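You operate a simulated robot arm through the tools that you are given. There is no shell and no other tool.

The job below is to be done with a simulated robot arm. You get a single attempt, and the scene is never put back.

JOB
Take up the play in the window side slide, then clamp it.
Fine: machine one; rock the handwheel, turn the blue knob, rock again till the board shows 0.1 to 0.3 mm.

Only the result counts: the job must be done as asked and must still hold three seconds after the hand-in. Knocking over, shifting, dropping, spilling or breaking anything else fails it.

ROBOT AND FRAMES
A 6-joint arm with a two-finger parallel gripper, fixed in place. Base frame: the origin is on the floor under the middle of its stand, x ahead of it, y to its left, z up. Units: m, degrees, N and s.
With the tool pointing down near the work surface it reaches from about 0.22 to 0.62 m from the base axis. Its first joint turns from -115.0 to 115.0 degrees. Payload 3.43 kg.
The TCP is the grasp point between the finger pads, 0.034 m short of the fingertips. In the tool frame z runs along the fingers and y along their closing line. Largest opening 0.128 m; finger width 0.024, thickness 0.012; the body of the gripper, 0.048 by 0.13 m, starts 0.096 m behind the TCP.
Orientation is that of the tool frame in the base frame, as a unit quaternion [x, y, z, w]. With the fingers straight down and closing along the base's y, the tool's x points along the base's -x, its y along +y and its z along -z.

CONTROLS
- The arm moves only by the tool apply_moves. Its argument "deltas" is a list of rows, each a list of 7 numbers: the turn, a rotation vector about the base's x, y, z in degrees, then the shift along the base's x, y, z in m, then the gripper command, from -1 (shut) to 1 (fully open), values between in proportion. In form: [[ax, ay, az, x, y, z, jaw], ...]. A call has 1 to 20 rows; each row shifts and turns the commanded pose from where the row before left it. A row lasts 0.2 s, in which the tool goes at most 0.05 m and 8.6 degrees; a call with a longer step from one row to the next is refused whole, and so is a gripper value outside its range. A pose out of reach is approached as far as the arm can. The call stops where the force on the tool passes 60 N (or 10 N more than at its start, if that is more) or the arm is blocked; 0.2 s more then pass. The fingers move at their own pace (about 0.153 m/s each) and stop on an object; they squeeze with about 36 N. The grip force told is the motor's: it shows also when the fingers shut on nothing. Time passes only in rows, and 0.2 s behind the last, so rows that do not move let the fingers close. It gives the time, the measured TCP pose, the force on the tool (base axes), the opening and the grip force at its end, in the units of the frame above (readings bear some noise), with the torque about the TCP (base axes, N m) and any sound that the robot's microphone picked up.
- Cameras (640 x 400 px; columns grow to the right, rows downward): "scene" is fixed at [0.0521, -0.6521, 1.4402]; the picture's right is [0.87, -0.50, 0.00], its down [-0.44, -0.77, -0.46] and it looks along [0.23, 0.40, -0.89] (base axes); focal length 261 px, centre (320, 200). "wrist" rides on the gripper at [0.076, -0.011, -0.16] in the tool frame; the picture's right is [0.15, 0.99, 0.00], its down [-0.88, 0.13, -0.46] and it looks along [-0.45, 0.07, 0.89] (tool axes); focal length 234 px, centre (320, 200). There is no depth. A picture from a camera that has moved, and an enlarged one, comes with that camera's place and axes in the base frame and with its lens.
- get_image(camera): a new picture of that camera. It takes no simulated time.
- slide_trunk(by): slides the trunk up (or, below 0, down) by that many m; the arm rides with it, the base frame stays. It gives what a move gives, with no picture.
- close_up(camera, box): a new picture of the part [left, top, right, bottom] of that camera's present view, enlarged. It takes no simulated time.
- close_job(): hands the job in; it is judged then, once.

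Places have to be worked out from the pictures, the camera data and where the tool is seen. Open the gripper and draw the arm clear of the work before you hand the job in, unless the task says otherwise.

The tools are called as a command line: name --pt "numbers of a row" for each row, then --argument value for the rest, lists and objects as JSON in quotes. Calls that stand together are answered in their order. apply_moves: Moves the arm, as the interface text tells. Its arguments: {"type":"object","properties":{"deltas":{"type":"array"}},"required":["deltas"]} The other tools are called the same way: slide_trunk (by) moves the trunk up or down; get_image (camera) takes a picture; close_up (camera, box) takes an enlarged picture of a part of a camera's view; close_job () hands the job in.

At the start:

```text
time: 0.0
ee_pos: [0.3144, -0.3426, 1.0335]
tcp_rot: [0.0, 1.0, 0.0, 0.0]
contact_force: [-0.5, 0.4, 0.3]
wrist_torque: [0.03, 0.01, -0.01]
finger_gap: 0.1278
grasp_force: 0.1
trunk travel left (down, up): [-0.775, 0.215]
```

scene: 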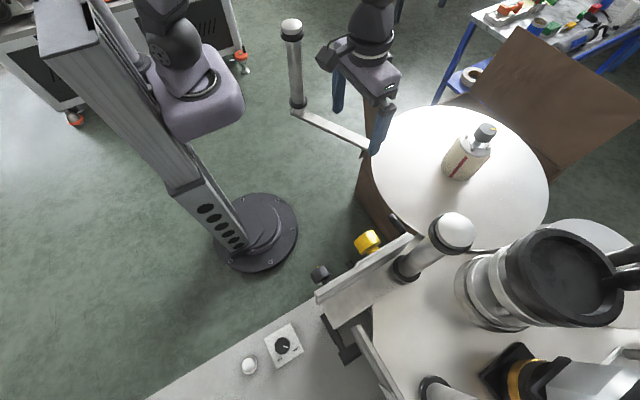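
wrist: 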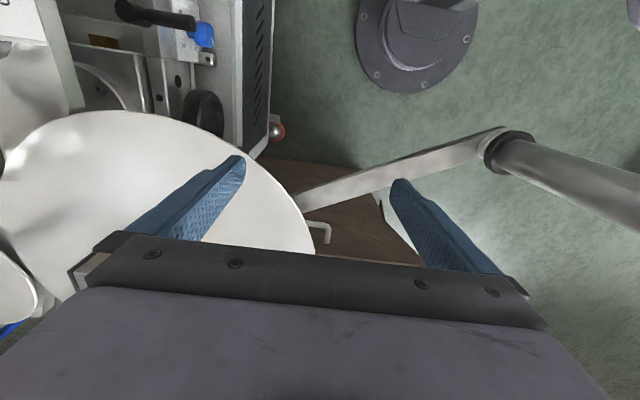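

I begin by looking at the scene more closely, to find the two slides/machines, handwheels, knobs and the board.

get_image --camera "scene"

close_up --camera "scene" --box '[220, 200, 480, 400]'

close_up --camera "scene" --box '[400, 90, 640, 400]'

close_up --camera "wrist" --box '[0, 0, 320, 200]'

close_up --camera "wrist" --box '[320, 0, 640, 200]'

```text
taken
```

scene: 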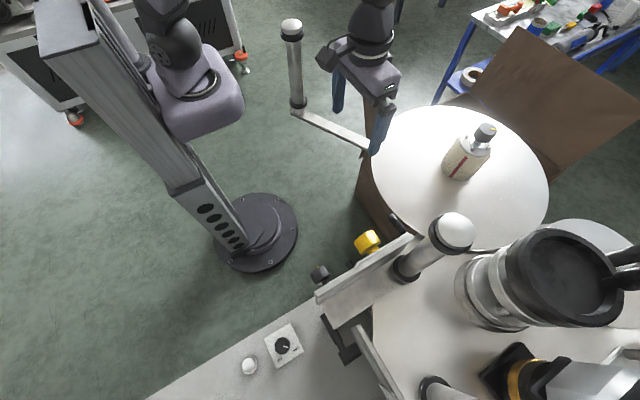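

```text
2.00 times, centred on (350, 300) of scene
camera zoom: at [0.0521, -0.6521, 1.4402], right [0.87, -0.5, 0.0], down [-0.44, -0.77, -0.46], along [0.23, 0.4, -0.89], focal length 522 px, centre (260, 0)
```

zoom: 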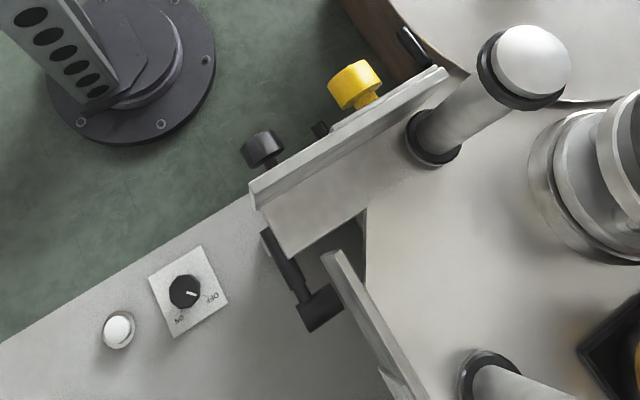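

```text
1.29 times, centred on (520, 245) of scene
camera zoom: at [0.0521, -0.6521, 1.4402], right [0.87, -0.5, 0.0], down [-0.44, -0.77, -0.46], along [0.23, 0.4, -0.89], focal length 337 px, centre (62, 142)
```

zoom: 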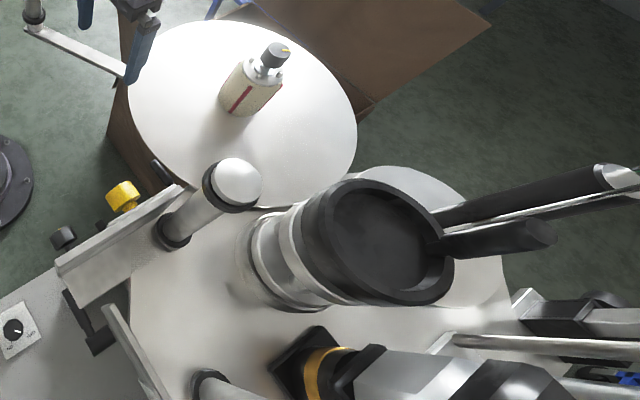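

```text
2.00 times, centred on (160, 100) of wrist
camera zoom: at [0.2389, -0.3518, 1.1931], right [-0.15, 0.99, 0.0], down [0.88, 0.13, 0.46], along [0.45, 0.07, -0.89], focal length 468 px, centre (640, 400)
```

zoom: 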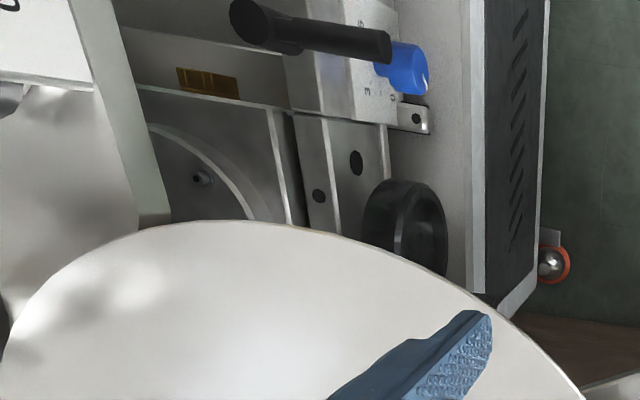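

```text
2.00 times, centred on (480, 100) of wrist
camera zoom: at [0.2389, -0.3518, 1.1931], right [-0.15, 0.99, 0.0], down [0.88, 0.13, 0.46], along [0.45, 0.07, -0.89], focal length 468 px, centre (0, 400)
```

zoom: 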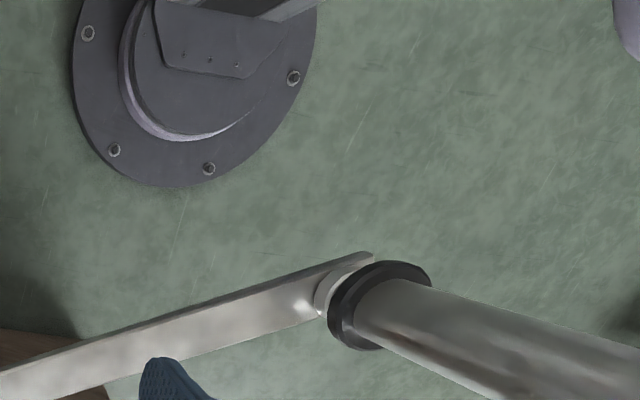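

The scene shows a crank handle close to the gripper, a round table with a bottle, and a machine towards -y with yellow, dark and (in the wrist view) blue knobs. I raise the trunk first to be clear of everything, then look around with the wrist camera.

slide_trunk --by 0.2

get_image --camera "wrist"

get_image --camera "scene"

```text
time: 2.2
ee_pos: [0.3148, -0.3417, 1.2329]
tcp_rot: [0.001, 1.0, 0.0, 0.0]
contact_force: [-0.4, -0.3, 0.4]
wrist_torque: [-0.01, -0.04, -0.02]
finger_gap: 0.1278
grasp_force: 0.1
trunk travel left (down, up): [-0.975, 0.015]
```

```text
taken
camera wrist: at [0.2389, -0.3518, 1.3931], right [-0.15, 0.99, 0.0], down [0.88, 0.13, 0.46], along [0.45, 0.07, -0.89], focal length 234 px, centre (320, 200)
```

wrist: 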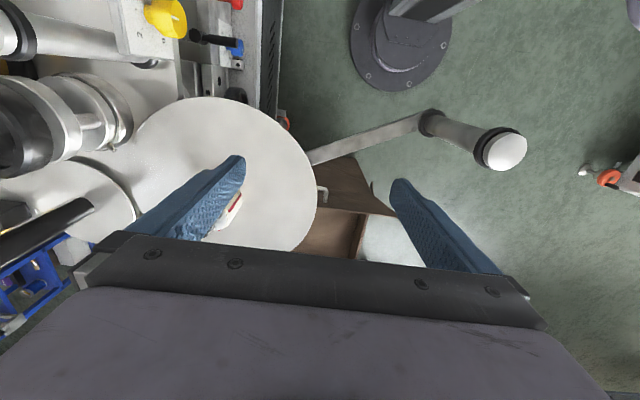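

```text
taken
```

scene: 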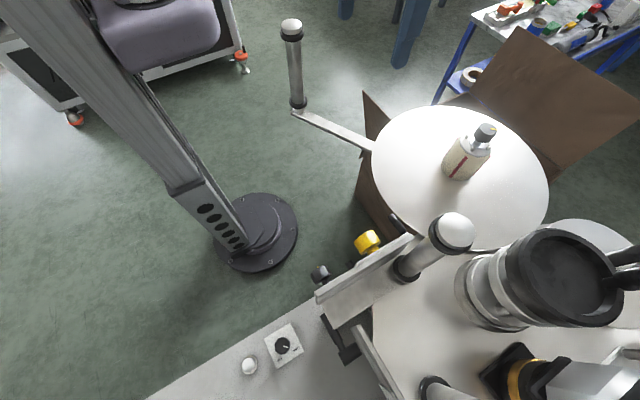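

With the trunk up I see a machine with a big round disc, a crank arm coming from below the disc, a yellow knob, a blue knob with black lever, and a red thing. I tilt the camera toward -y to see the machine better.

apply_moves --pt "-8 0 0 0 0 0 1" --pt "-8 0 0 0 0 0 1" --pt "-8 0 0 0 0 0 1" --pt "-8 0 0 0 0 0 1"

get_image --camera "wrist"

get_image --camera "scene"

```text
time: 3.2
ee_pos: [0.315, -0.3419, 1.2337]
tcp_rot: [0.0, 0.961, -0.276, 0.002]
contact_force: [0.1, -0.4, -1.5]
wrist_torque: [-0.01, 0.01, 0.0]
finger_gap: 0.1282
grasp_force: 0.1
trunk travel left (down, up): [-0.975, 0.015]
```

```text
taken
camera wrist: at [0.2388, -0.2646, 1.3749], right [-0.15, 0.84, -0.53], down [0.88, 0.35, 0.32], along [0.45, -0.42, -0.79], focal length 234 px, centre (320, 200)
```

wrist: 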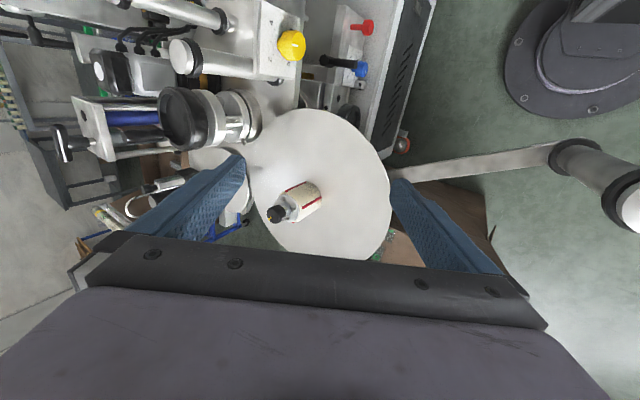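

```text
taken
```

scene: 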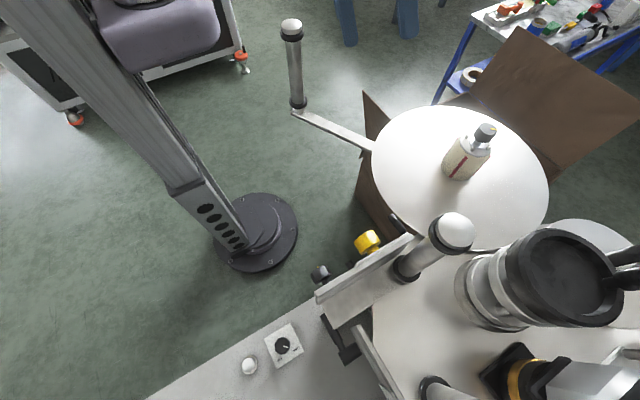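

The tilted view shows the machine well; I enlarge the regions with the knobs.

close_up --camera "wrist" --box '[240, 0, 440, 125]'

close_up --camera "wrist" --box '[60, 0, 260, 125]'

close_up --camera "wrist" --box '[220, 100, 420, 225]'

close_up --camera "wrist" --box '[0, 0, 200, 125]'

```text
3.20 times, centred on (340, 62) of wrist
camera zoom: at [0.2388, -0.2646, 1.3749], right [-0.15, 0.84, -0.53], down [0.88, 0.35, 0.32], along [0.45, -0.42, -0.79], focal length 749 px, centre (256, 640)
```

zoom: 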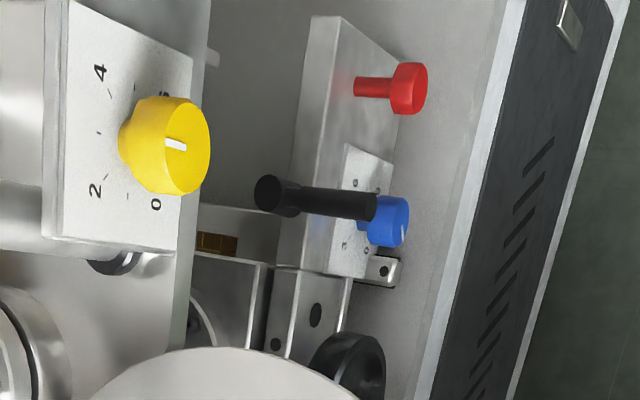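

```text
3.20 times, centred on (160, 62) of wrist
camera zoom: at [0.2388, -0.2646, 1.3749], right [-0.15, 0.84, -0.53], down [0.88, 0.35, 0.32], along [0.45, -0.42, -0.79], focal length 749 px, centre (832, 640)
```

zoom: 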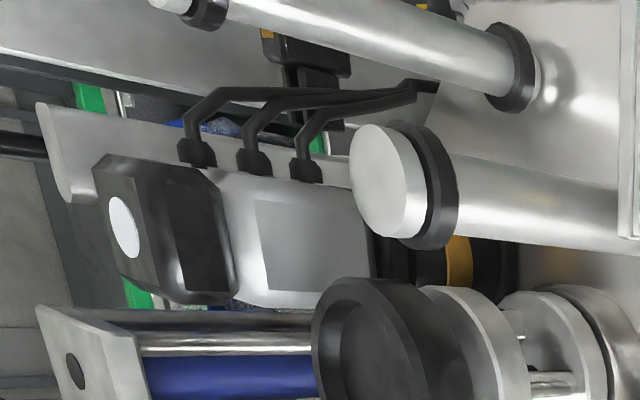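

```text
3.20 times, centred on (320, 162) of wrist
camera zoom: at [0.2388, -0.2646, 1.3749], right [-0.15, 0.84, -0.53], down [0.88, 0.35, 0.32], along [0.45, -0.42, -0.79], focal length 749 px, centre (320, 320)
```

zoom: 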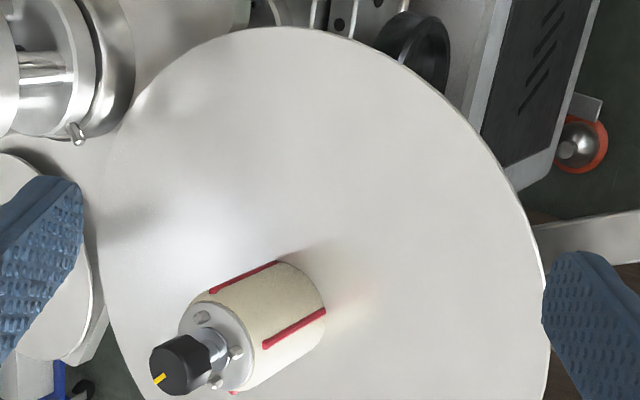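

```text
3.20 times, centred on (100, 62) of wrist
camera zoom: at [0.2388, -0.2646, 1.3749], right [-0.15, 0.84, -0.53], down [0.88, 0.35, 0.32], along [0.45, -0.42, -0.79], focal length 749 px, centre (1024, 640)
```

zoom: 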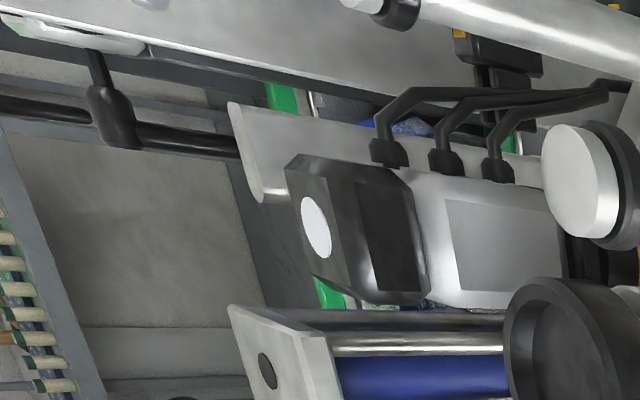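

The machine seems to face the robot (+y): a yellow knob with a scale on a plate, below it a red and a blue knob, a black lever, and a black wheel. I turn the tool so that the camera looks toward -y upright: first undo the tilt and yaw by +90°.

apply_moves --pt "8 0 0 0 0 0 1" --pt "8 0 0 0 0 0 1" --pt "8 0 0 0 0 0 1" --pt "8 0 0 0 0 0 1" --pt "0 0 8 0 0 0 1" --pt "0 0 8 0 0 0 1" --pt "0 0 8 0 0 0 1" --pt "0 0 8 0 0 0 1" --pt "0 0 8 0 0 0 1" --pt "0 0 8 0 0 0 1" --pt "0 0 8 0 0 0 1" --pt "0 0 8 0 0 0 1" --pt "0 0 8 0 0 0 1" --pt "0 0 8 0 0 0 1" --pt "0 0 8 0 0 0 1" --pt "0 0 2 0 0 0 1"

get_image --camera "wrist"

get_image --camera "scene"

```text
time: 6.6
ee_pos: [0.3147, -0.3426, 1.2332]
tcp_rot: [0.707, -0.707, 0.0, 0.0]
contact_force: [-0.6, 0.7, 0.2]
wrist_torque: [0.01, 0.02, 0.03]
finger_gap: 0.1282
grasp_force: 0.1
trunk travel left (down, up): [-0.975, 0.015]
```

```text
taken
camera wrist: at [0.3259, -0.4162, 1.3932], right [-0.99, -0.15, 0.0], down [-0.13, 0.88, 0.46], along [-0.07, 0.45, -0.89], focal length 234 px, centre (320, 200)
```

wrist: 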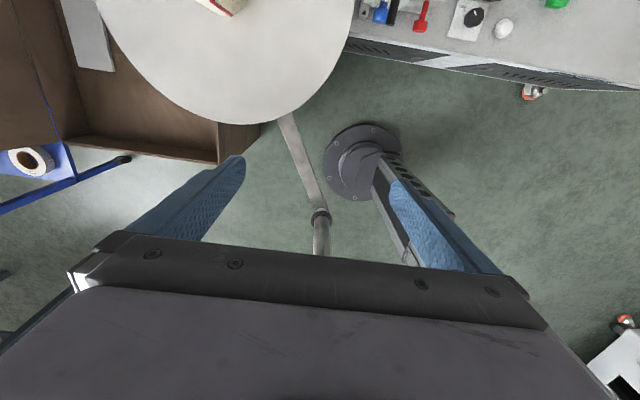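

```text
taken
```

scene: 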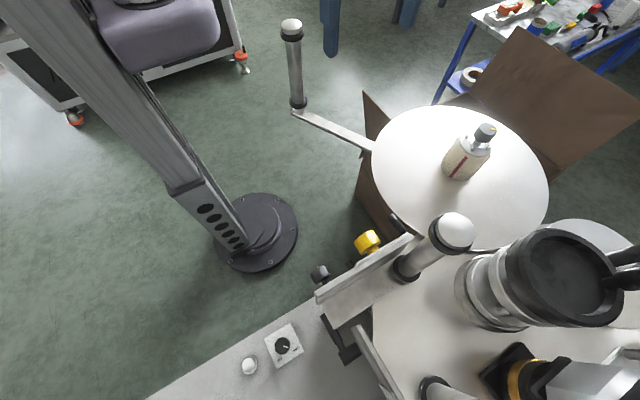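

Now the tool x axis points to -y; tilting about -x will bring the camera above the gripper looking toward the machine face. I tilt 48° and look.

apply_moves --pt "-8 0 0 -0.02 0 0 1" --pt "-8 0 0 -0.02 0 0 1" --pt "-8 0 0 -0.02 0 0 1" --pt "-8 0 0 -0.02 0 0 1" --pt "-8 0 0 -0.02 0 0 1" --pt "-8 0 0 0 0 0 1"

get_image --camera "wrist"

get_image --camera "scene"

```text
time: 8.0
ee_pos: [0.2151, -0.3404, 1.2327]
tcp_rot: [0.646, -0.646, 0.288, 0.288]
contact_force: [-0.2, 0.1, -0.6]
wrist_torque: [0.05, -0.02, -0.01]
finger_gap: 0.128
grasp_force: 0.0
trunk travel left (down, up): [-0.975, 0.015]
```

```text
taken
camera wrist: at [0.227, -0.2717, 1.3964], right [-0.99, -0.1, 0.11], down [-0.13, 0.93, -0.35], along [-0.07, -0.36, -0.93], focal length 234 px, centre (320, 200)
```

wrist: 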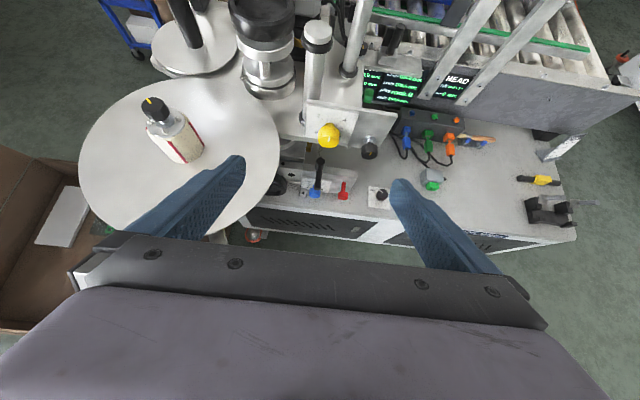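

```text
taken
```

scene: 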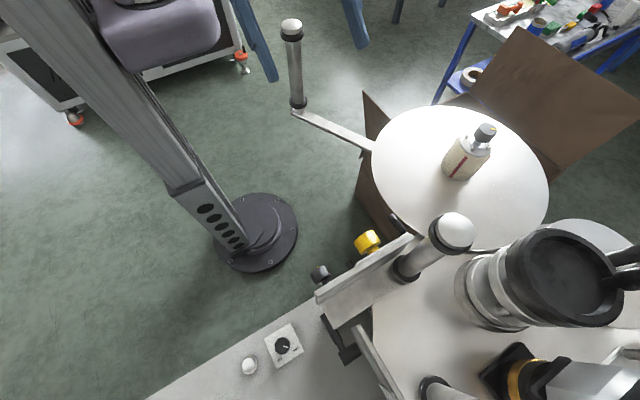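

This is a helpful upright view: a board (green text display), the yellow knob plate, a lower unit with blue/red knobs and a black lever. I enlarge these.

close_up --camera "wrist" --box '[350, 50, 490, 138]'

close_up --camera "wrist" --box '[260, 90, 420, 210]'

close_up --camera "wrist" --box '[380, 80, 600, 240]'

close_up --camera "wrist" --box '[80, 0, 360, 175]'

```text
4.55 times, centred on (420, 94) of wrist
camera zoom: at [0.227, -0.2717, 1.3964], right [-0.99, -0.1, 0.11], down [-0.13, 0.93, -0.35], along [-0.07, -0.36, -0.93], focal length 1064 px, centre (-134, 682)
```

zoom: 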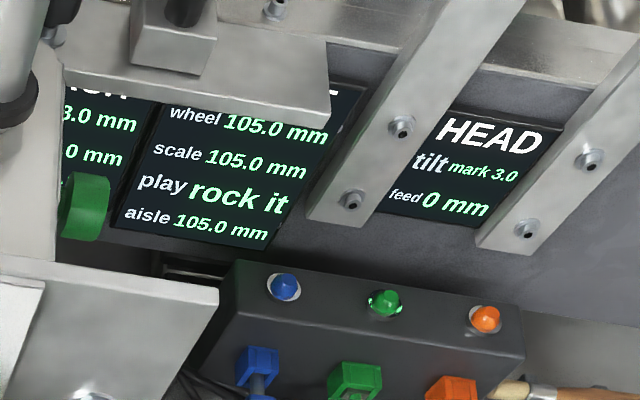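

```text
3.33 times, centred on (340, 150) of wrist
camera zoom: at [0.227, -0.2717, 1.3964], right [-0.99, -0.1, 0.11], down [-0.13, 0.93, -0.35], along [-0.07, -0.36, -0.93], focal length 781 px, centre (253, 367)
```

zoom: 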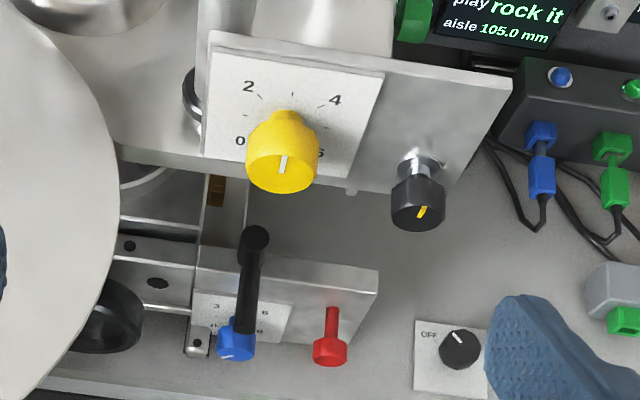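

```text
2.50 times, centred on (490, 160) of wrist
camera zoom: at [0.227, -0.2717, 1.3964], right [-0.99, -0.1, 0.11], down [-0.13, 0.93, -0.35], along [-0.07, -0.36, -0.93], focal length 585 px, centre (-105, 300)
```

zoom: 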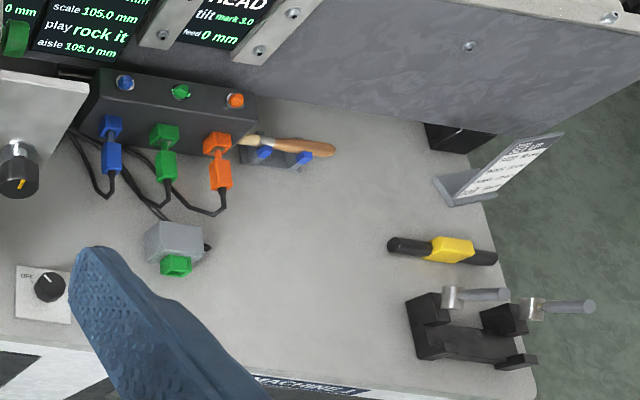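

```text
2.29 times, centred on (220, 88) of wrist
camera zoom: at [0.227, -0.2717, 1.3964], right [-0.99, -0.1, 0.11], down [-0.13, 0.93, -0.35], along [-0.07, -0.36, -0.93], focal length 535 px, centre (549, 457)
```

zoom: 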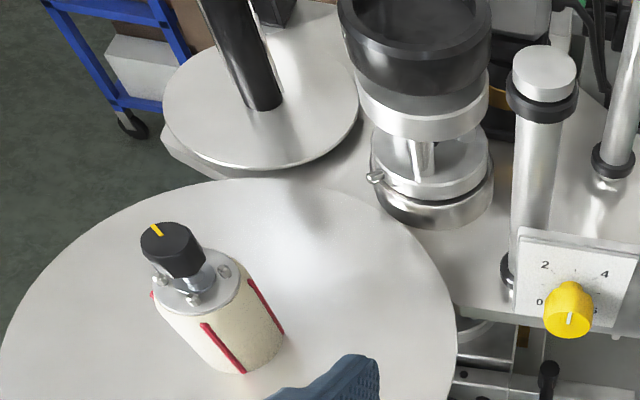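

The board reads "wheel 105.0 mm, scale 105.0 mm, play rock it, aisle 105.0 mm". The blue knob is around (0.195, -0.59, 0.65), below the yellow knob plate (z≈1.0). The crank handle is near (0.28, -0.15, 0.94–1.15), so I move toward smaller x before going down.

apply_moves --pt "0 0 0 -0.03 0 0 1" --pt "0 0 0 -0.03 0 0 1" --pt "0 0 0 -0.03 0 0 1" --pt "0 0 0 -0.03 0 0 1" --pt "0 0 0 -0.03 0 0 1"

get_image --camera "wrist"

get_image --camera "scene"

```text
time: 9.2
ee_pos: [0.0862, -0.3844, 1.2568]
tcp_rot: [-0.646, 0.647, -0.288, -0.287]
contact_force: [-0.7, -0.4, 0.0]
wrist_torque: [0.01, -0.04, 0.03]
finger_gap: 0.1279
grasp_force: 0.0
out of reach, approached as far as the arm can: row 1, 2, 3, 4, 5
trunk travel left (down, up): [-0.975, 0.015]
```

```text
taken
camera wrist: at [0.0966, -0.3155, 1.4207], right [-0.99, -0.1, 0.11], down [-0.13, 0.93, -0.35], along [-0.07, -0.36, -0.93], focal length 234 px, centre (320, 200)
```

wrist: 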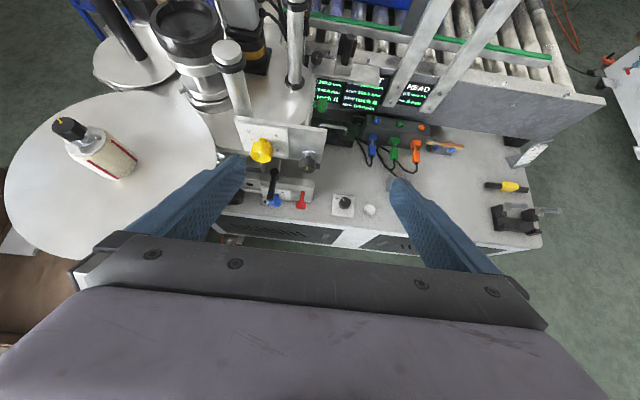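

```text
taken
```

scene: 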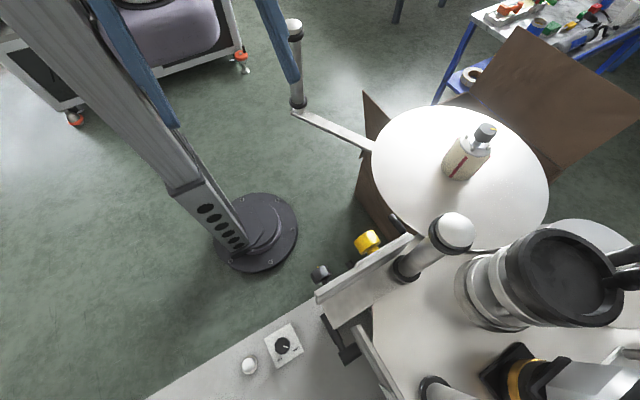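

The arm hit its inner reach limit but is clear of the crank (x≈0.09). I lower the trunk a bit and check the arm's clearance in the scene view.

slide_trunk --by -0.15

get_image --camera "scene"

get_image --camera "wrist"

```text
time: 10.9
ee_pos: [0.0866, -0.385, 1.1065]
tcp_rot: [0.647, -0.646, 0.287, 0.286]
contact_force: [-0.9, 0.3, -0.3]
wrist_torque: [0.0, -0.02, 0.0]
finger_gap: 0.1281
grasp_force: 0.1
trunk travel left (down, up): [-0.825, 0.165]
```

```text
taken
```

scene: 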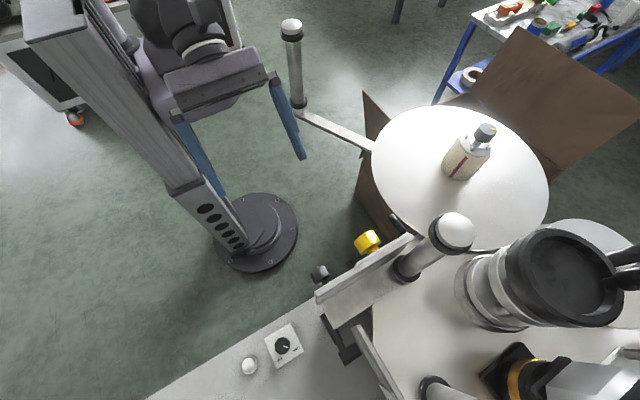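

```text
taken
camera wrist: at [0.0976, -0.3158, 1.2705], right [-0.99, -0.1, 0.11], down [-0.13, 0.93, -0.35], along [-0.07, -0.36, -0.93], focal length 234 px, centre (320, 200)
```

wrist: 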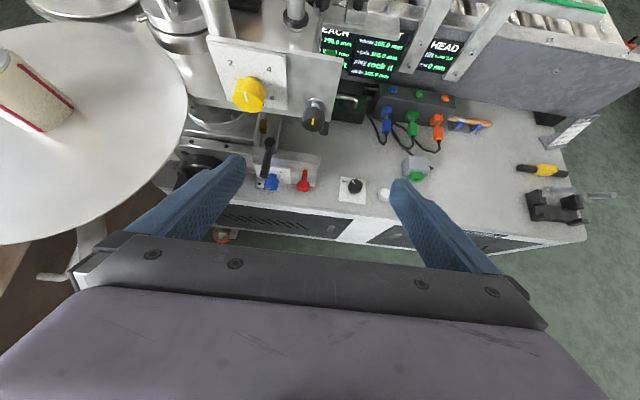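

Clearance to the crank is good. I go on lowering in steps.

slide_trunk --by -0.15

get_image --camera "scene"

get_image --camera "wrist"

```text
time: 12.7
ee_pos: [0.0867, -0.3852, 0.9572]
tcp_rot: [0.647, -0.646, 0.286, 0.286]
contact_force: [0.5, 0.6, 0.6]
wrist_torque: [-0.03, 0.0, 0.0]
finger_gap: 0.1278
grasp_force: 0.0
trunk travel left (down, up): [-0.675, 0.315]
```

```text
taken
```

scene: 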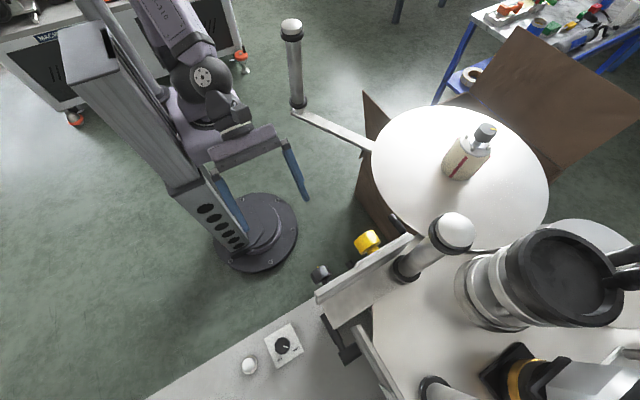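

```text
taken
camera wrist: at [0.0976, -0.3158, 1.1205], right [-0.99, -0.1, 0.11], down [-0.13, 0.93, -0.35], along [-0.07, -0.36, -0.93], focal length 234 px, centre (320, 200)
```

wrist: 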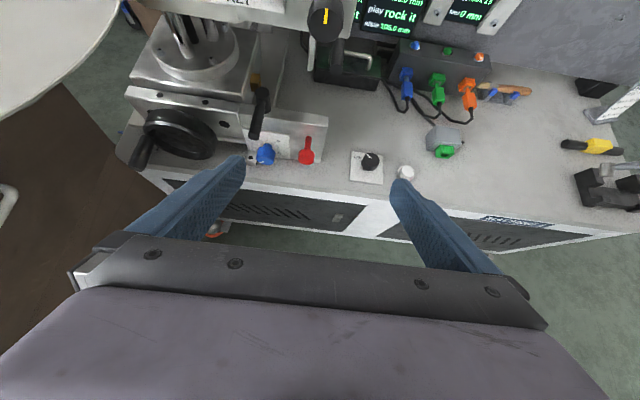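

Now the black handwheel with a handle, the slide, the blue knob, red knob and black lever are well seen. I enlarge them.

close_up --camera "wrist" --box '[110, 60, 340, 204]'

close_up --camera "wrist" --box '[225, 80, 345, 180]'

close_up --camera "wrist" --box '[300, 0, 540, 150]'

close_up --camera "scene" --box '[60, 0, 320, 230]'

```text
2.78 times, centred on (225, 132) of wrist
camera zoom: at [0.0976, -0.3158, 1.1205], right [-0.99, -0.1, 0.11], down [-0.13, 0.93, -0.35], along [-0.07, -0.36, -0.93], focal length 650 px, centre (584, 389)
```

zoom: 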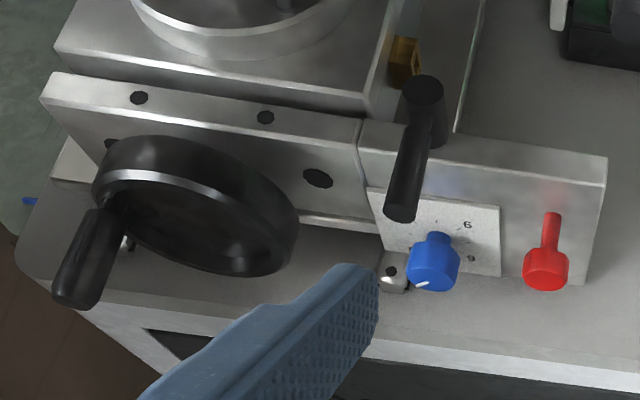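

```text
4.00 times, centred on (285, 130) of wrist
camera zoom: at [0.0976, -0.3158, 1.1205], right [-0.99, -0.1, 0.11], down [-0.13, 0.93, -0.35], along [-0.07, -0.36, -0.93], focal length 937 px, centre (460, 480)
```

zoom: 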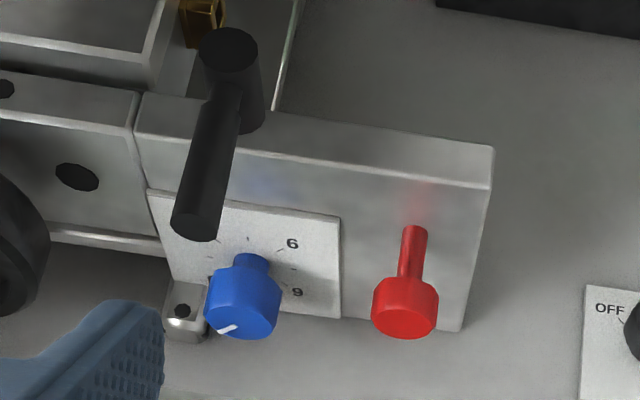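

```text
2.67 times, centred on (420, 75) of wrist
camera zoom: at [0.0976, -0.3158, 1.1205], right [-0.99, -0.1, 0.11], down [-0.13, 0.93, -0.35], along [-0.07, -0.36, -0.93], focal length 624 px, centre (53, 533)
```

zoom: 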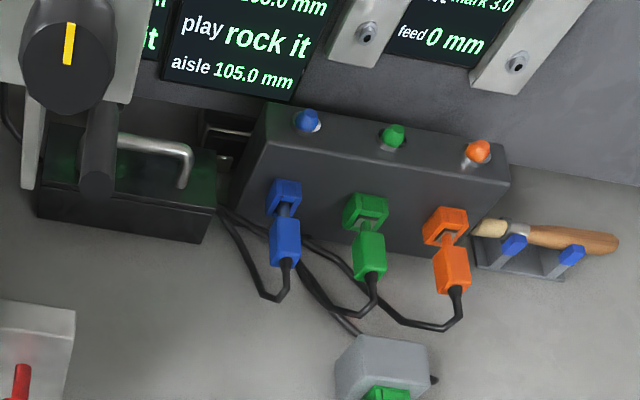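

```text
1.74 times, centred on (190, 115) of scene
camera zoom: at [0.0521, -0.6521, 1.4402], right [0.87, -0.5, 0.0], down [-0.44, -0.77, -0.46], along [0.23, 0.4, -0.89], focal length 454 px, centre (546, 348)
```

zoom: 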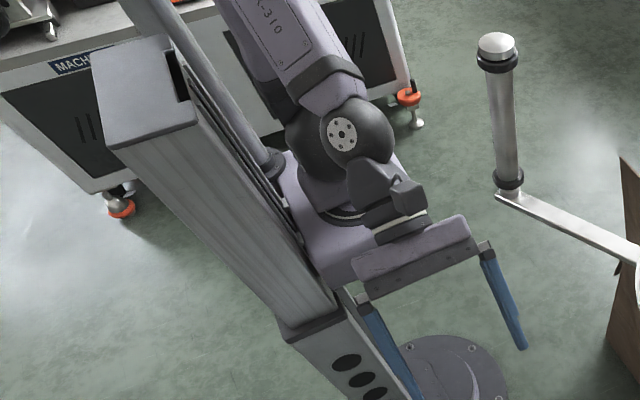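

The slide has a black handwheel, a black clamp lever, a blue scaled knob and a red knob. I need to read the whole board and the card, so I level the camera more and back it toward the board's view.

apply_moves --pt "-8 0 0 0 -0.02 -0.01 1" --pt "-8 0 0 0 -0.02 -0.01 1" --pt "-8 0 0 0 -0.02 -0.01 1" --pt "-4 0 0 0 -0.02 -0.01 1"

get_image --camera "wrist"

get_image --camera "scene"

```text
time: 13.7
ee_pos: [0.0661, -0.4544, 0.9387]
tcp_rot: [-0.587, 0.615, -0.347, -0.395]
contact_force: [-0.2, -0.2, -0.7]
wrist_torque: [0.02, 0.01, -0.01]
finger_gap: 0.1282
grasp_force: 0.0
out of reach, approached as far as the arm can: row 1, 2, 3, 4
trunk travel left (down, up): [-0.675, 0.315]
```

```text
taken
camera wrist: at [0.0895, -0.3458, 1.0773], right [-0.99, 0.0, 0.17], down [-0.1, 0.81, -0.58], along [-0.14, -0.59, -0.8], focal length 234 px, centre (320, 200)
```

wrist: 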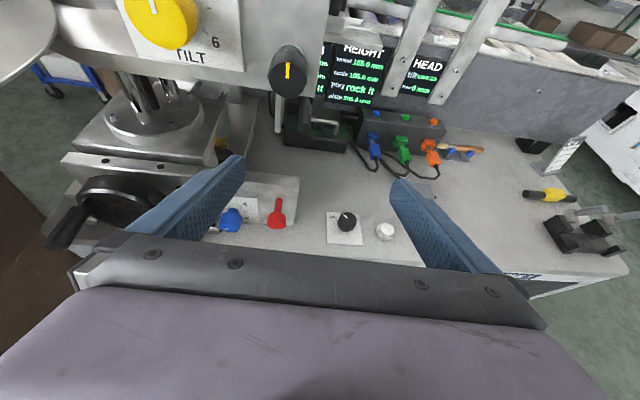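

```text
taken
```

scene: 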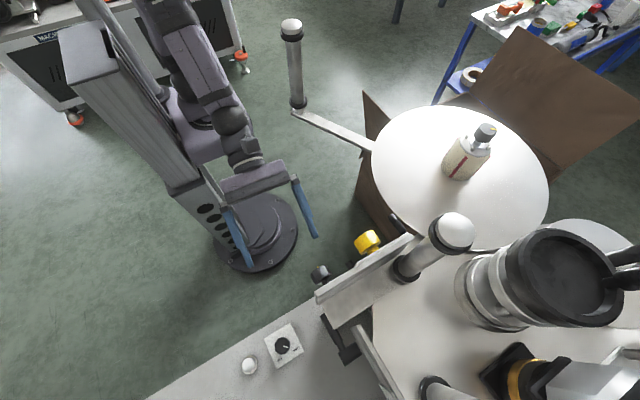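

The board shows HEIGHT, HEAD, and a partly hidden left page. I enlarge the board and card.

close_up --camera "wrist" --box '[300, 30, 460, 130]'

close_up --camera "wrist" --box '[500, 120, 640, 260]'

close_up --camera "wrist" --box '[50, 120, 310, 280]'

close_up --camera "wrist" --box '[80, 0, 340, 120]'

```text
4.00 times, centred on (380, 80) of wrist
camera zoom: at [0.0895, -0.3458, 1.0773], right [-0.99, 0.0, 0.17], down [-0.1, 0.81, -0.58], along [-0.14, -0.59, -0.8], focal length 937 px, centre (80, 680)
```

zoom: 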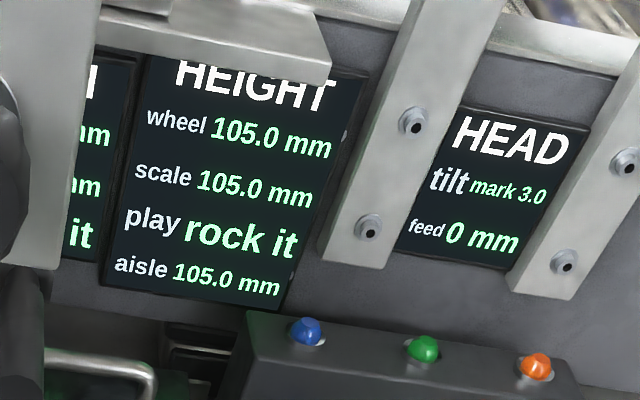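

```text
2.86 times, centred on (570, 190) of wrist
camera zoom: at [0.0895, -0.3458, 1.0773], right [-0.99, 0.0, 0.17], down [-0.1, 0.81, -0.58], along [-0.14, -0.59, -0.8], focal length 669 px, centre (-394, 229)
```

zoom: 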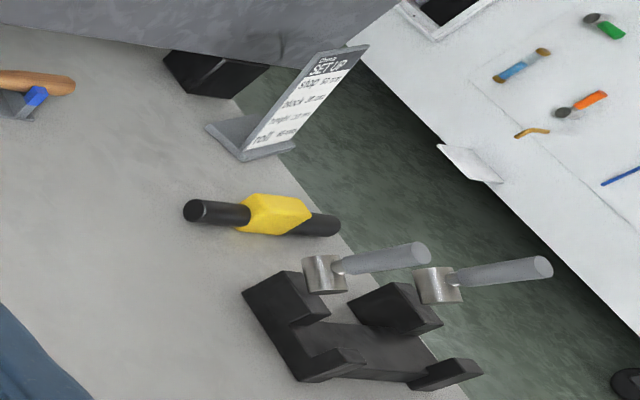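

```text
2.46 times, centred on (180, 200) of wrist
camera zoom: at [0.0895, -0.3458, 1.0773], right [-0.99, 0.0, 0.17], down [-0.1, 0.81, -0.58], along [-0.14, -0.59, -0.8], focal length 576 px, centre (665, 200)
```

zoom: 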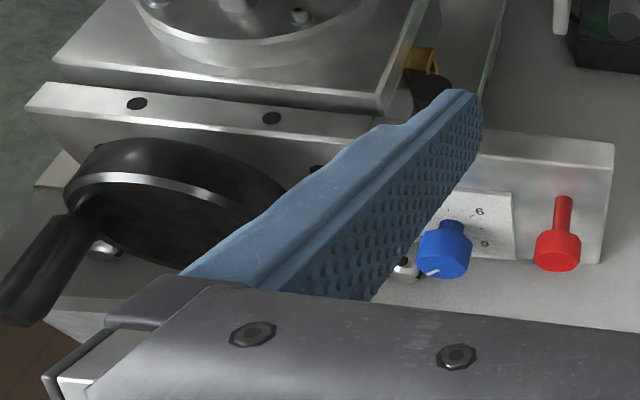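

```text
2.46 times, centred on (210, 60) of wrist
camera zoom: at [0.0895, -0.3458, 1.0773], right [-0.99, 0.0, 0.17], down [-0.1, 0.81, -0.58], along [-0.14, -0.59, -0.8], focal length 576 px, centre (591, 545)
```

zoom: 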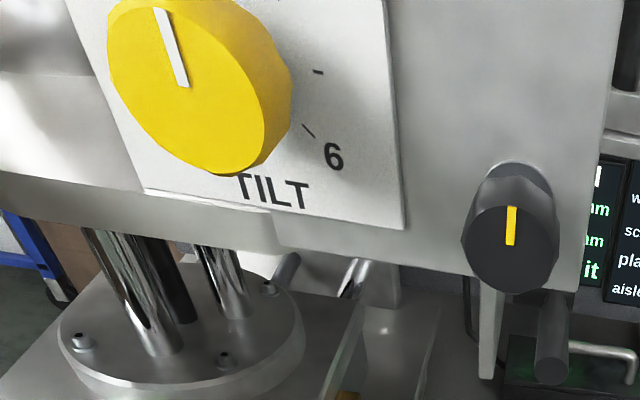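

The left page (REACH, probably) also has a "rock it" line, so there may be two slides with play. I shift the camera to -x to read the left page and the SET UP card.

apply_moves --pt "0 0 0 -0.03 -0.01 0 1" --pt "0 0 0 -0.03 -0.01 0 1" --pt "0 0 0 -0.03 0 0 1" --pt "0 0 0 -0.03 0 0 1" --pt "0 0 0 -0.03 0 0 1" --pt "0 0 0 -0.03 0 0 1"

get_image --camera "wrist"

get_image --camera "scene"

```text
time: 15.1
ee_pos: [0.0368, -0.4797, 0.9814]
tcp_rot: [-0.585, 0.619, -0.341, -0.399]
contact_force: [0.9, 0.3, -0.3]
wrist_torque: [-0.01, 0.03, -0.01]
finger_gap: 0.128
grasp_force: 0.0
out of reach, approached as far as the arm can: row 1, 2, 3, 4, 5, 6
trunk travel left (down, up): [-0.675, 0.315]
```

```text
taken
camera wrist: at [0.0634, -0.3718, 1.1204], right [-0.98, 0.02, 0.18], down [-0.09, 0.81, -0.57], along [-0.15, -0.58, -0.8], focal length 234 px, centre (320, 200)
```

wrist: 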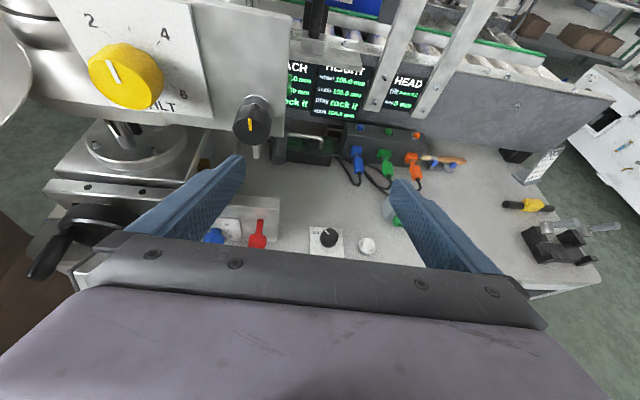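

```text
taken
```

scene: 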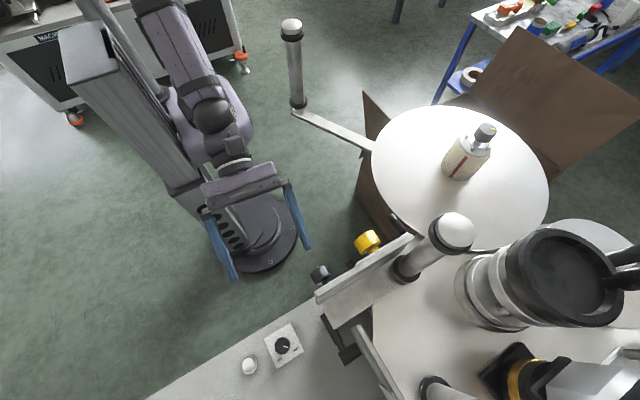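

close_up --camera "wrist" --box '[270, 50, 430, 130]'

close_up --camera "wrist" --box '[510, 135, 580, 195]'

close_up --camera "wrist" --box '[20, 130, 290, 290]'

```text
4.00 times, centred on (350, 90) of wrist
camera zoom: at [0.0634, -0.3718, 1.1204], right [-0.98, 0.02, 0.18], down [-0.09, 0.81, -0.57], along [-0.15, -0.58, -0.8], focal length 937 px, centre (200, 640)
```

zoom: 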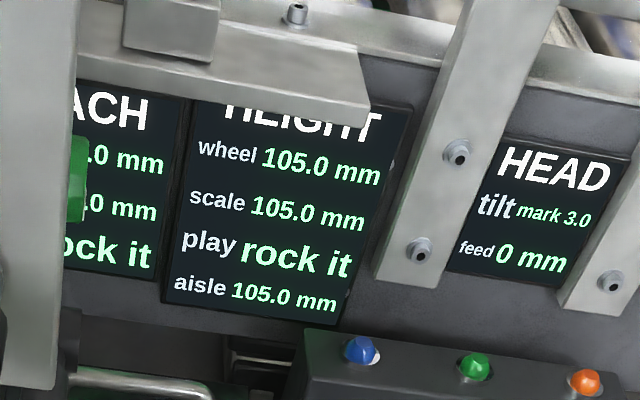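

```text
6.67 times, centred on (545, 165) of wrist
camera zoom: at [0.0634, -0.3718, 1.1204], right [-0.98, 0.02, 0.18], down [-0.09, 0.81, -0.57], along [-0.15, -0.58, -0.8], focal length 1561 px, centre (-1180, 433)
```

zoom: 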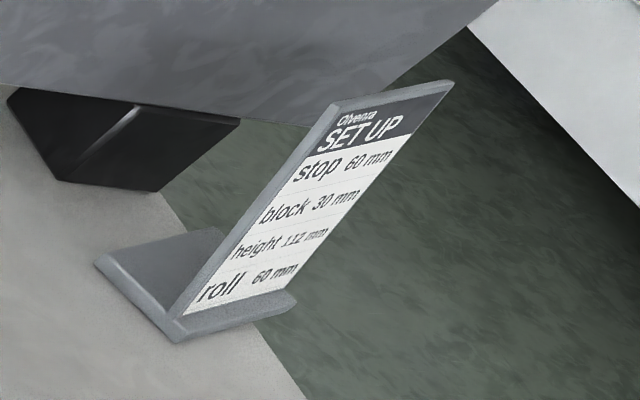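

```text
2.37 times, centred on (155, 210) of wrist
camera zoom: at [0.0634, -0.3718, 1.1204], right [-0.98, 0.02, 0.18], down [-0.09, 0.81, -0.57], along [-0.15, -0.58, -0.8], focal length 555 px, centre (711, 176)
```

zoom: 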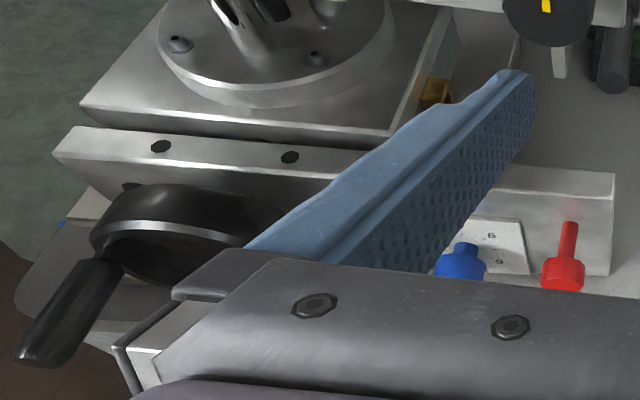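

The set-up card gives stop 60, block 30, height 112, roll 60 mm. Both REACH and HEIGHT pages have a "play: rock it" line, so I must find which slide is on the window side and whether there are further blue knobs. I inspect the scene view in detail.

close_up --camera "scene" --box '[300, 220, 480, 400]'

close_up --camera "scene" --box '[400, 200, 640, 400]'

close_up --camera "scene" --box '[0, 0, 250, 150]'

close_up --camera "scene" --box '[400, 0, 640, 200]'

```text
2.22 times, centred on (390, 310) of scene
camera zoom: at [0.0521, -0.6521, 1.4402], right [0.87, -0.5, 0.0], down [-0.44, -0.77, -0.46], along [0.23, 0.4, -0.89], focal length 580 px, centre (164, -44)
```

zoom: 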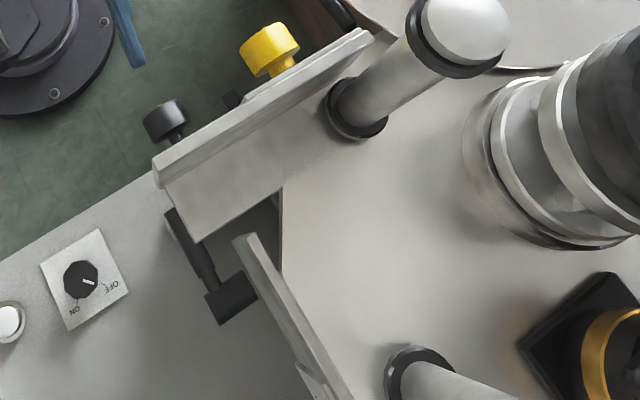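

```text
2.00 times, centred on (520, 300) of scene
camera zoom: at [0.0521, -0.6521, 1.4402], right [0.87, -0.5, 0.0], down [-0.44, -0.77, -0.46], along [0.23, 0.4, -0.89], focal length 522 px, centre (-80, 0)
```

zoom: 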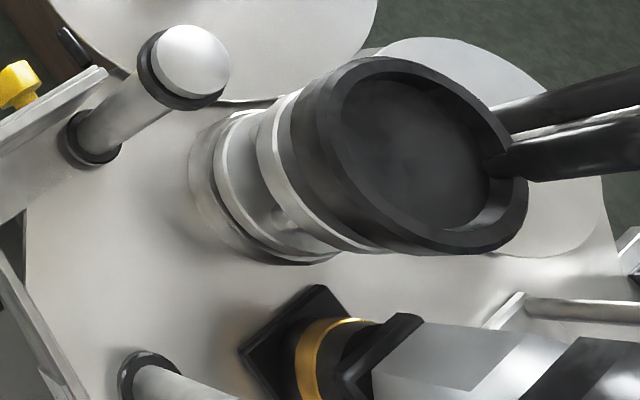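

```text
2.56 times, centred on (125, 75) of scene
camera zoom: at [0.0521, -0.6521, 1.4402], right [0.87, -0.5, 0.0], down [-0.44, -0.77, -0.46], along [0.23, 0.4, -0.89], focal length 668 px, centre (819, 520)
```

zoom: 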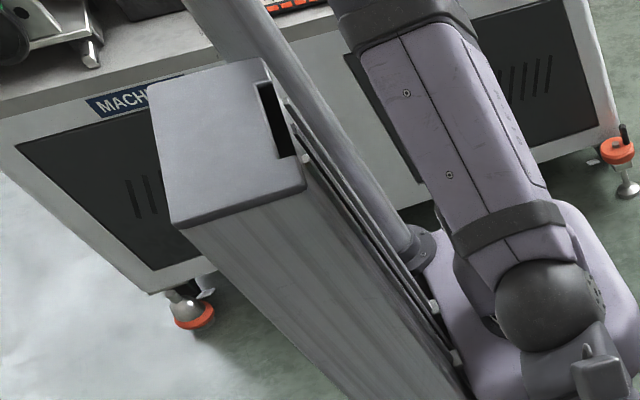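

```text
2.00 times, centred on (520, 100) of scene
camera zoom: at [0.0521, -0.6521, 1.4402], right [0.87, -0.5, 0.0], down [-0.44, -0.77, -0.46], along [0.23, 0.4, -0.89], focal length 522 px, centre (-80, 400)
```

zoom: 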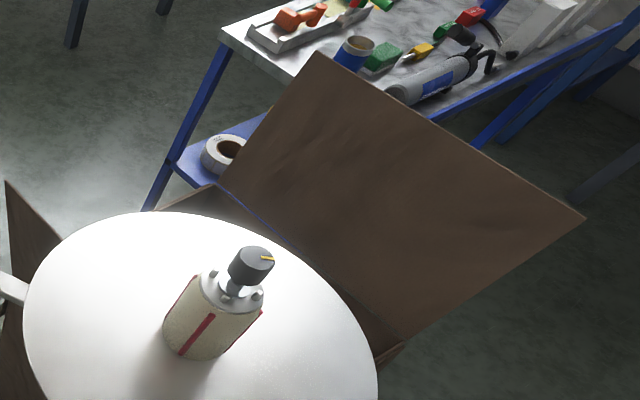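

The disc with the striped hub is the label roll holder and the "crank" is its dancer arm, so those must stay untouched. I raise the trunk again to survey the far side of machine one and the room (window).

slide_trunk --by 0.3

get_image --camera "wrist"

```text
time: 18.1
ee_pos: [0.0355, -0.4784, 1.2816]
tcp_rot: [-0.584, 0.619, -0.34, -0.399]
contact_force: [-0.7, 0.2, -0.1]
wrist_torque: [0.01, 0.0, 0.0]
finger_gap: 0.1278
grasp_force: 0.1
trunk travel left (down, up): [-0.975, 0.015]
```

```text
taken
camera wrist: at [0.0636, -0.3718, 1.4203], right [-0.98, 0.02, 0.18], down [-0.09, 0.81, -0.57], along [-0.15, -0.58, -0.8], focal length 234 px, centre (320, 200)
```

wrist: 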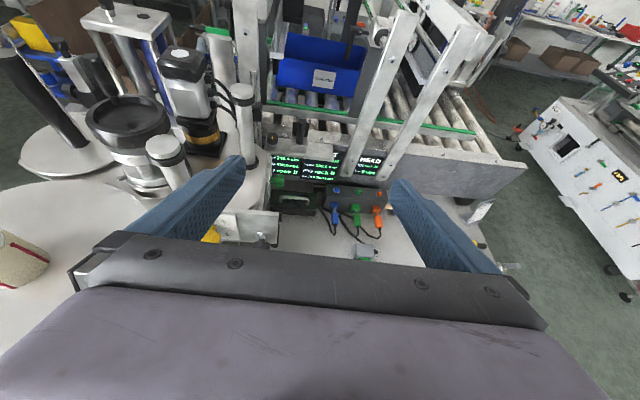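

close_up --camera "wrist" --box '[220, 120, 440, 260]'

close_up --camera "wrist" --box '[0, 0, 320, 160]'

close_up --camera "wrist" --box '[320, 0, 640, 200]'

apply_moves --pt "-8 0 0 0 -0.02 0 1" --pt "-8 0 0 0 -0.02 0 1" --pt "-8 0 0 0 0 0 1" --pt "-8 0 0 0 0 0 1"

get_image --camera "wrist"

```text
2.86 times, centred on (330, 190) of wrist
camera zoom: at [0.0636, -0.3718, 1.4203], right [-0.98, 0.02, 0.18], down [-0.09, 0.81, -0.57], along [-0.15, -0.58, -0.8], focal length 669 px, centre (291, 229)
```

zoom: 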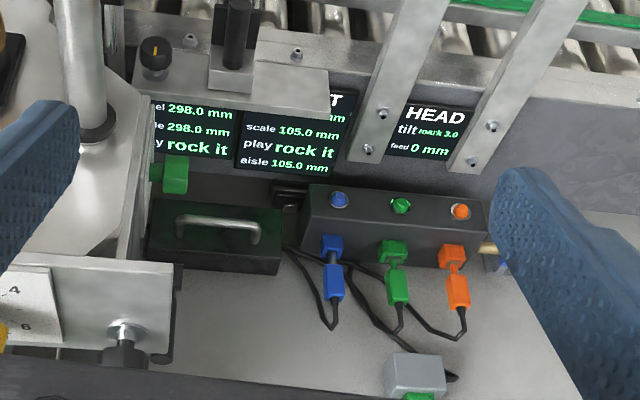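

```text
2.00 times, centred on (160, 80) of wrist
camera zoom: at [0.0636, -0.3718, 1.4203], right [-0.98, 0.02, 0.18], down [-0.09, 0.81, -0.57], along [-0.15, -0.58, -0.8], focal length 468 px, centre (640, 440)
```

zoom: 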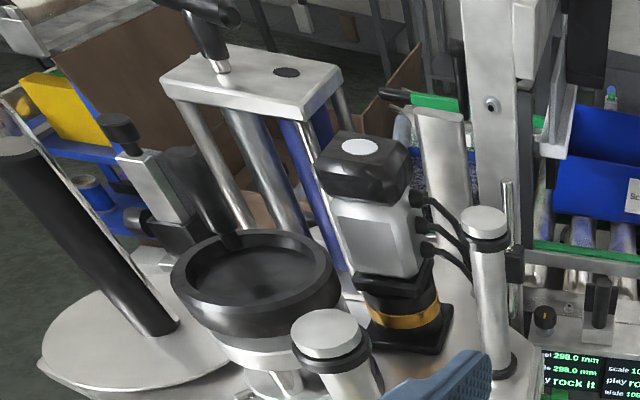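

```text
2.00 times, centred on (480, 100) of wrist
camera zoom: at [0.0636, -0.3718, 1.4203], right [-0.98, 0.02, 0.18], down [-0.09, 0.81, -0.57], along [-0.15, -0.58, -0.8], focal length 468 px, centre (0, 400)
```

zoom: 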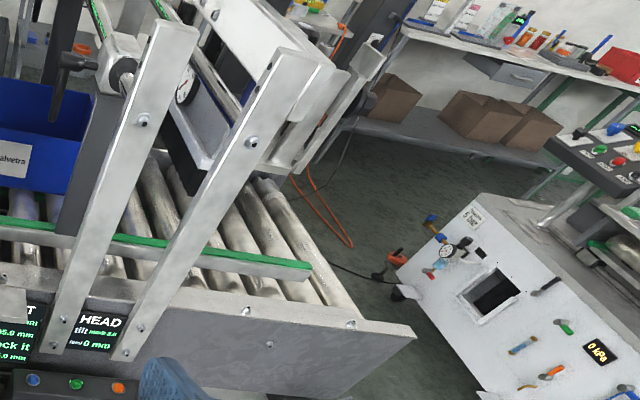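

```text
time: 19.1
ee_pos: [0.0806, -0.519, 1.2881]
tcp_rot: [0.45, -0.503, 0.496, 0.547]
contact_force: [0.1, 0.4, -0.2]
wrist_torque: [0.01, 0.01, 0.0]
finger_gap: 0.128
grasp_force: 0.0
out of reach, approached as far as the arm can: row 1, 2, 3, 4
trunk travel left (down, up): [-0.975, 0.015]
```

```text
taken
camera wrist: at [0.1098, -0.3544, 1.3504], right [-0.98, 0.11, 0.14], down [-0.08, 0.39, -0.92], along [-0.16, -0.91, -0.37], focal length 234 px, centre (320, 200)
```

wrist: 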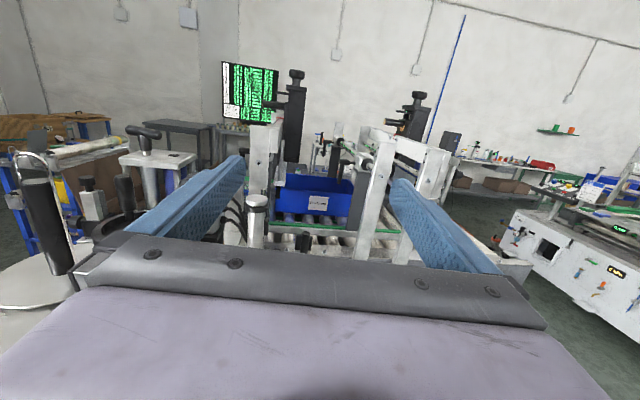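

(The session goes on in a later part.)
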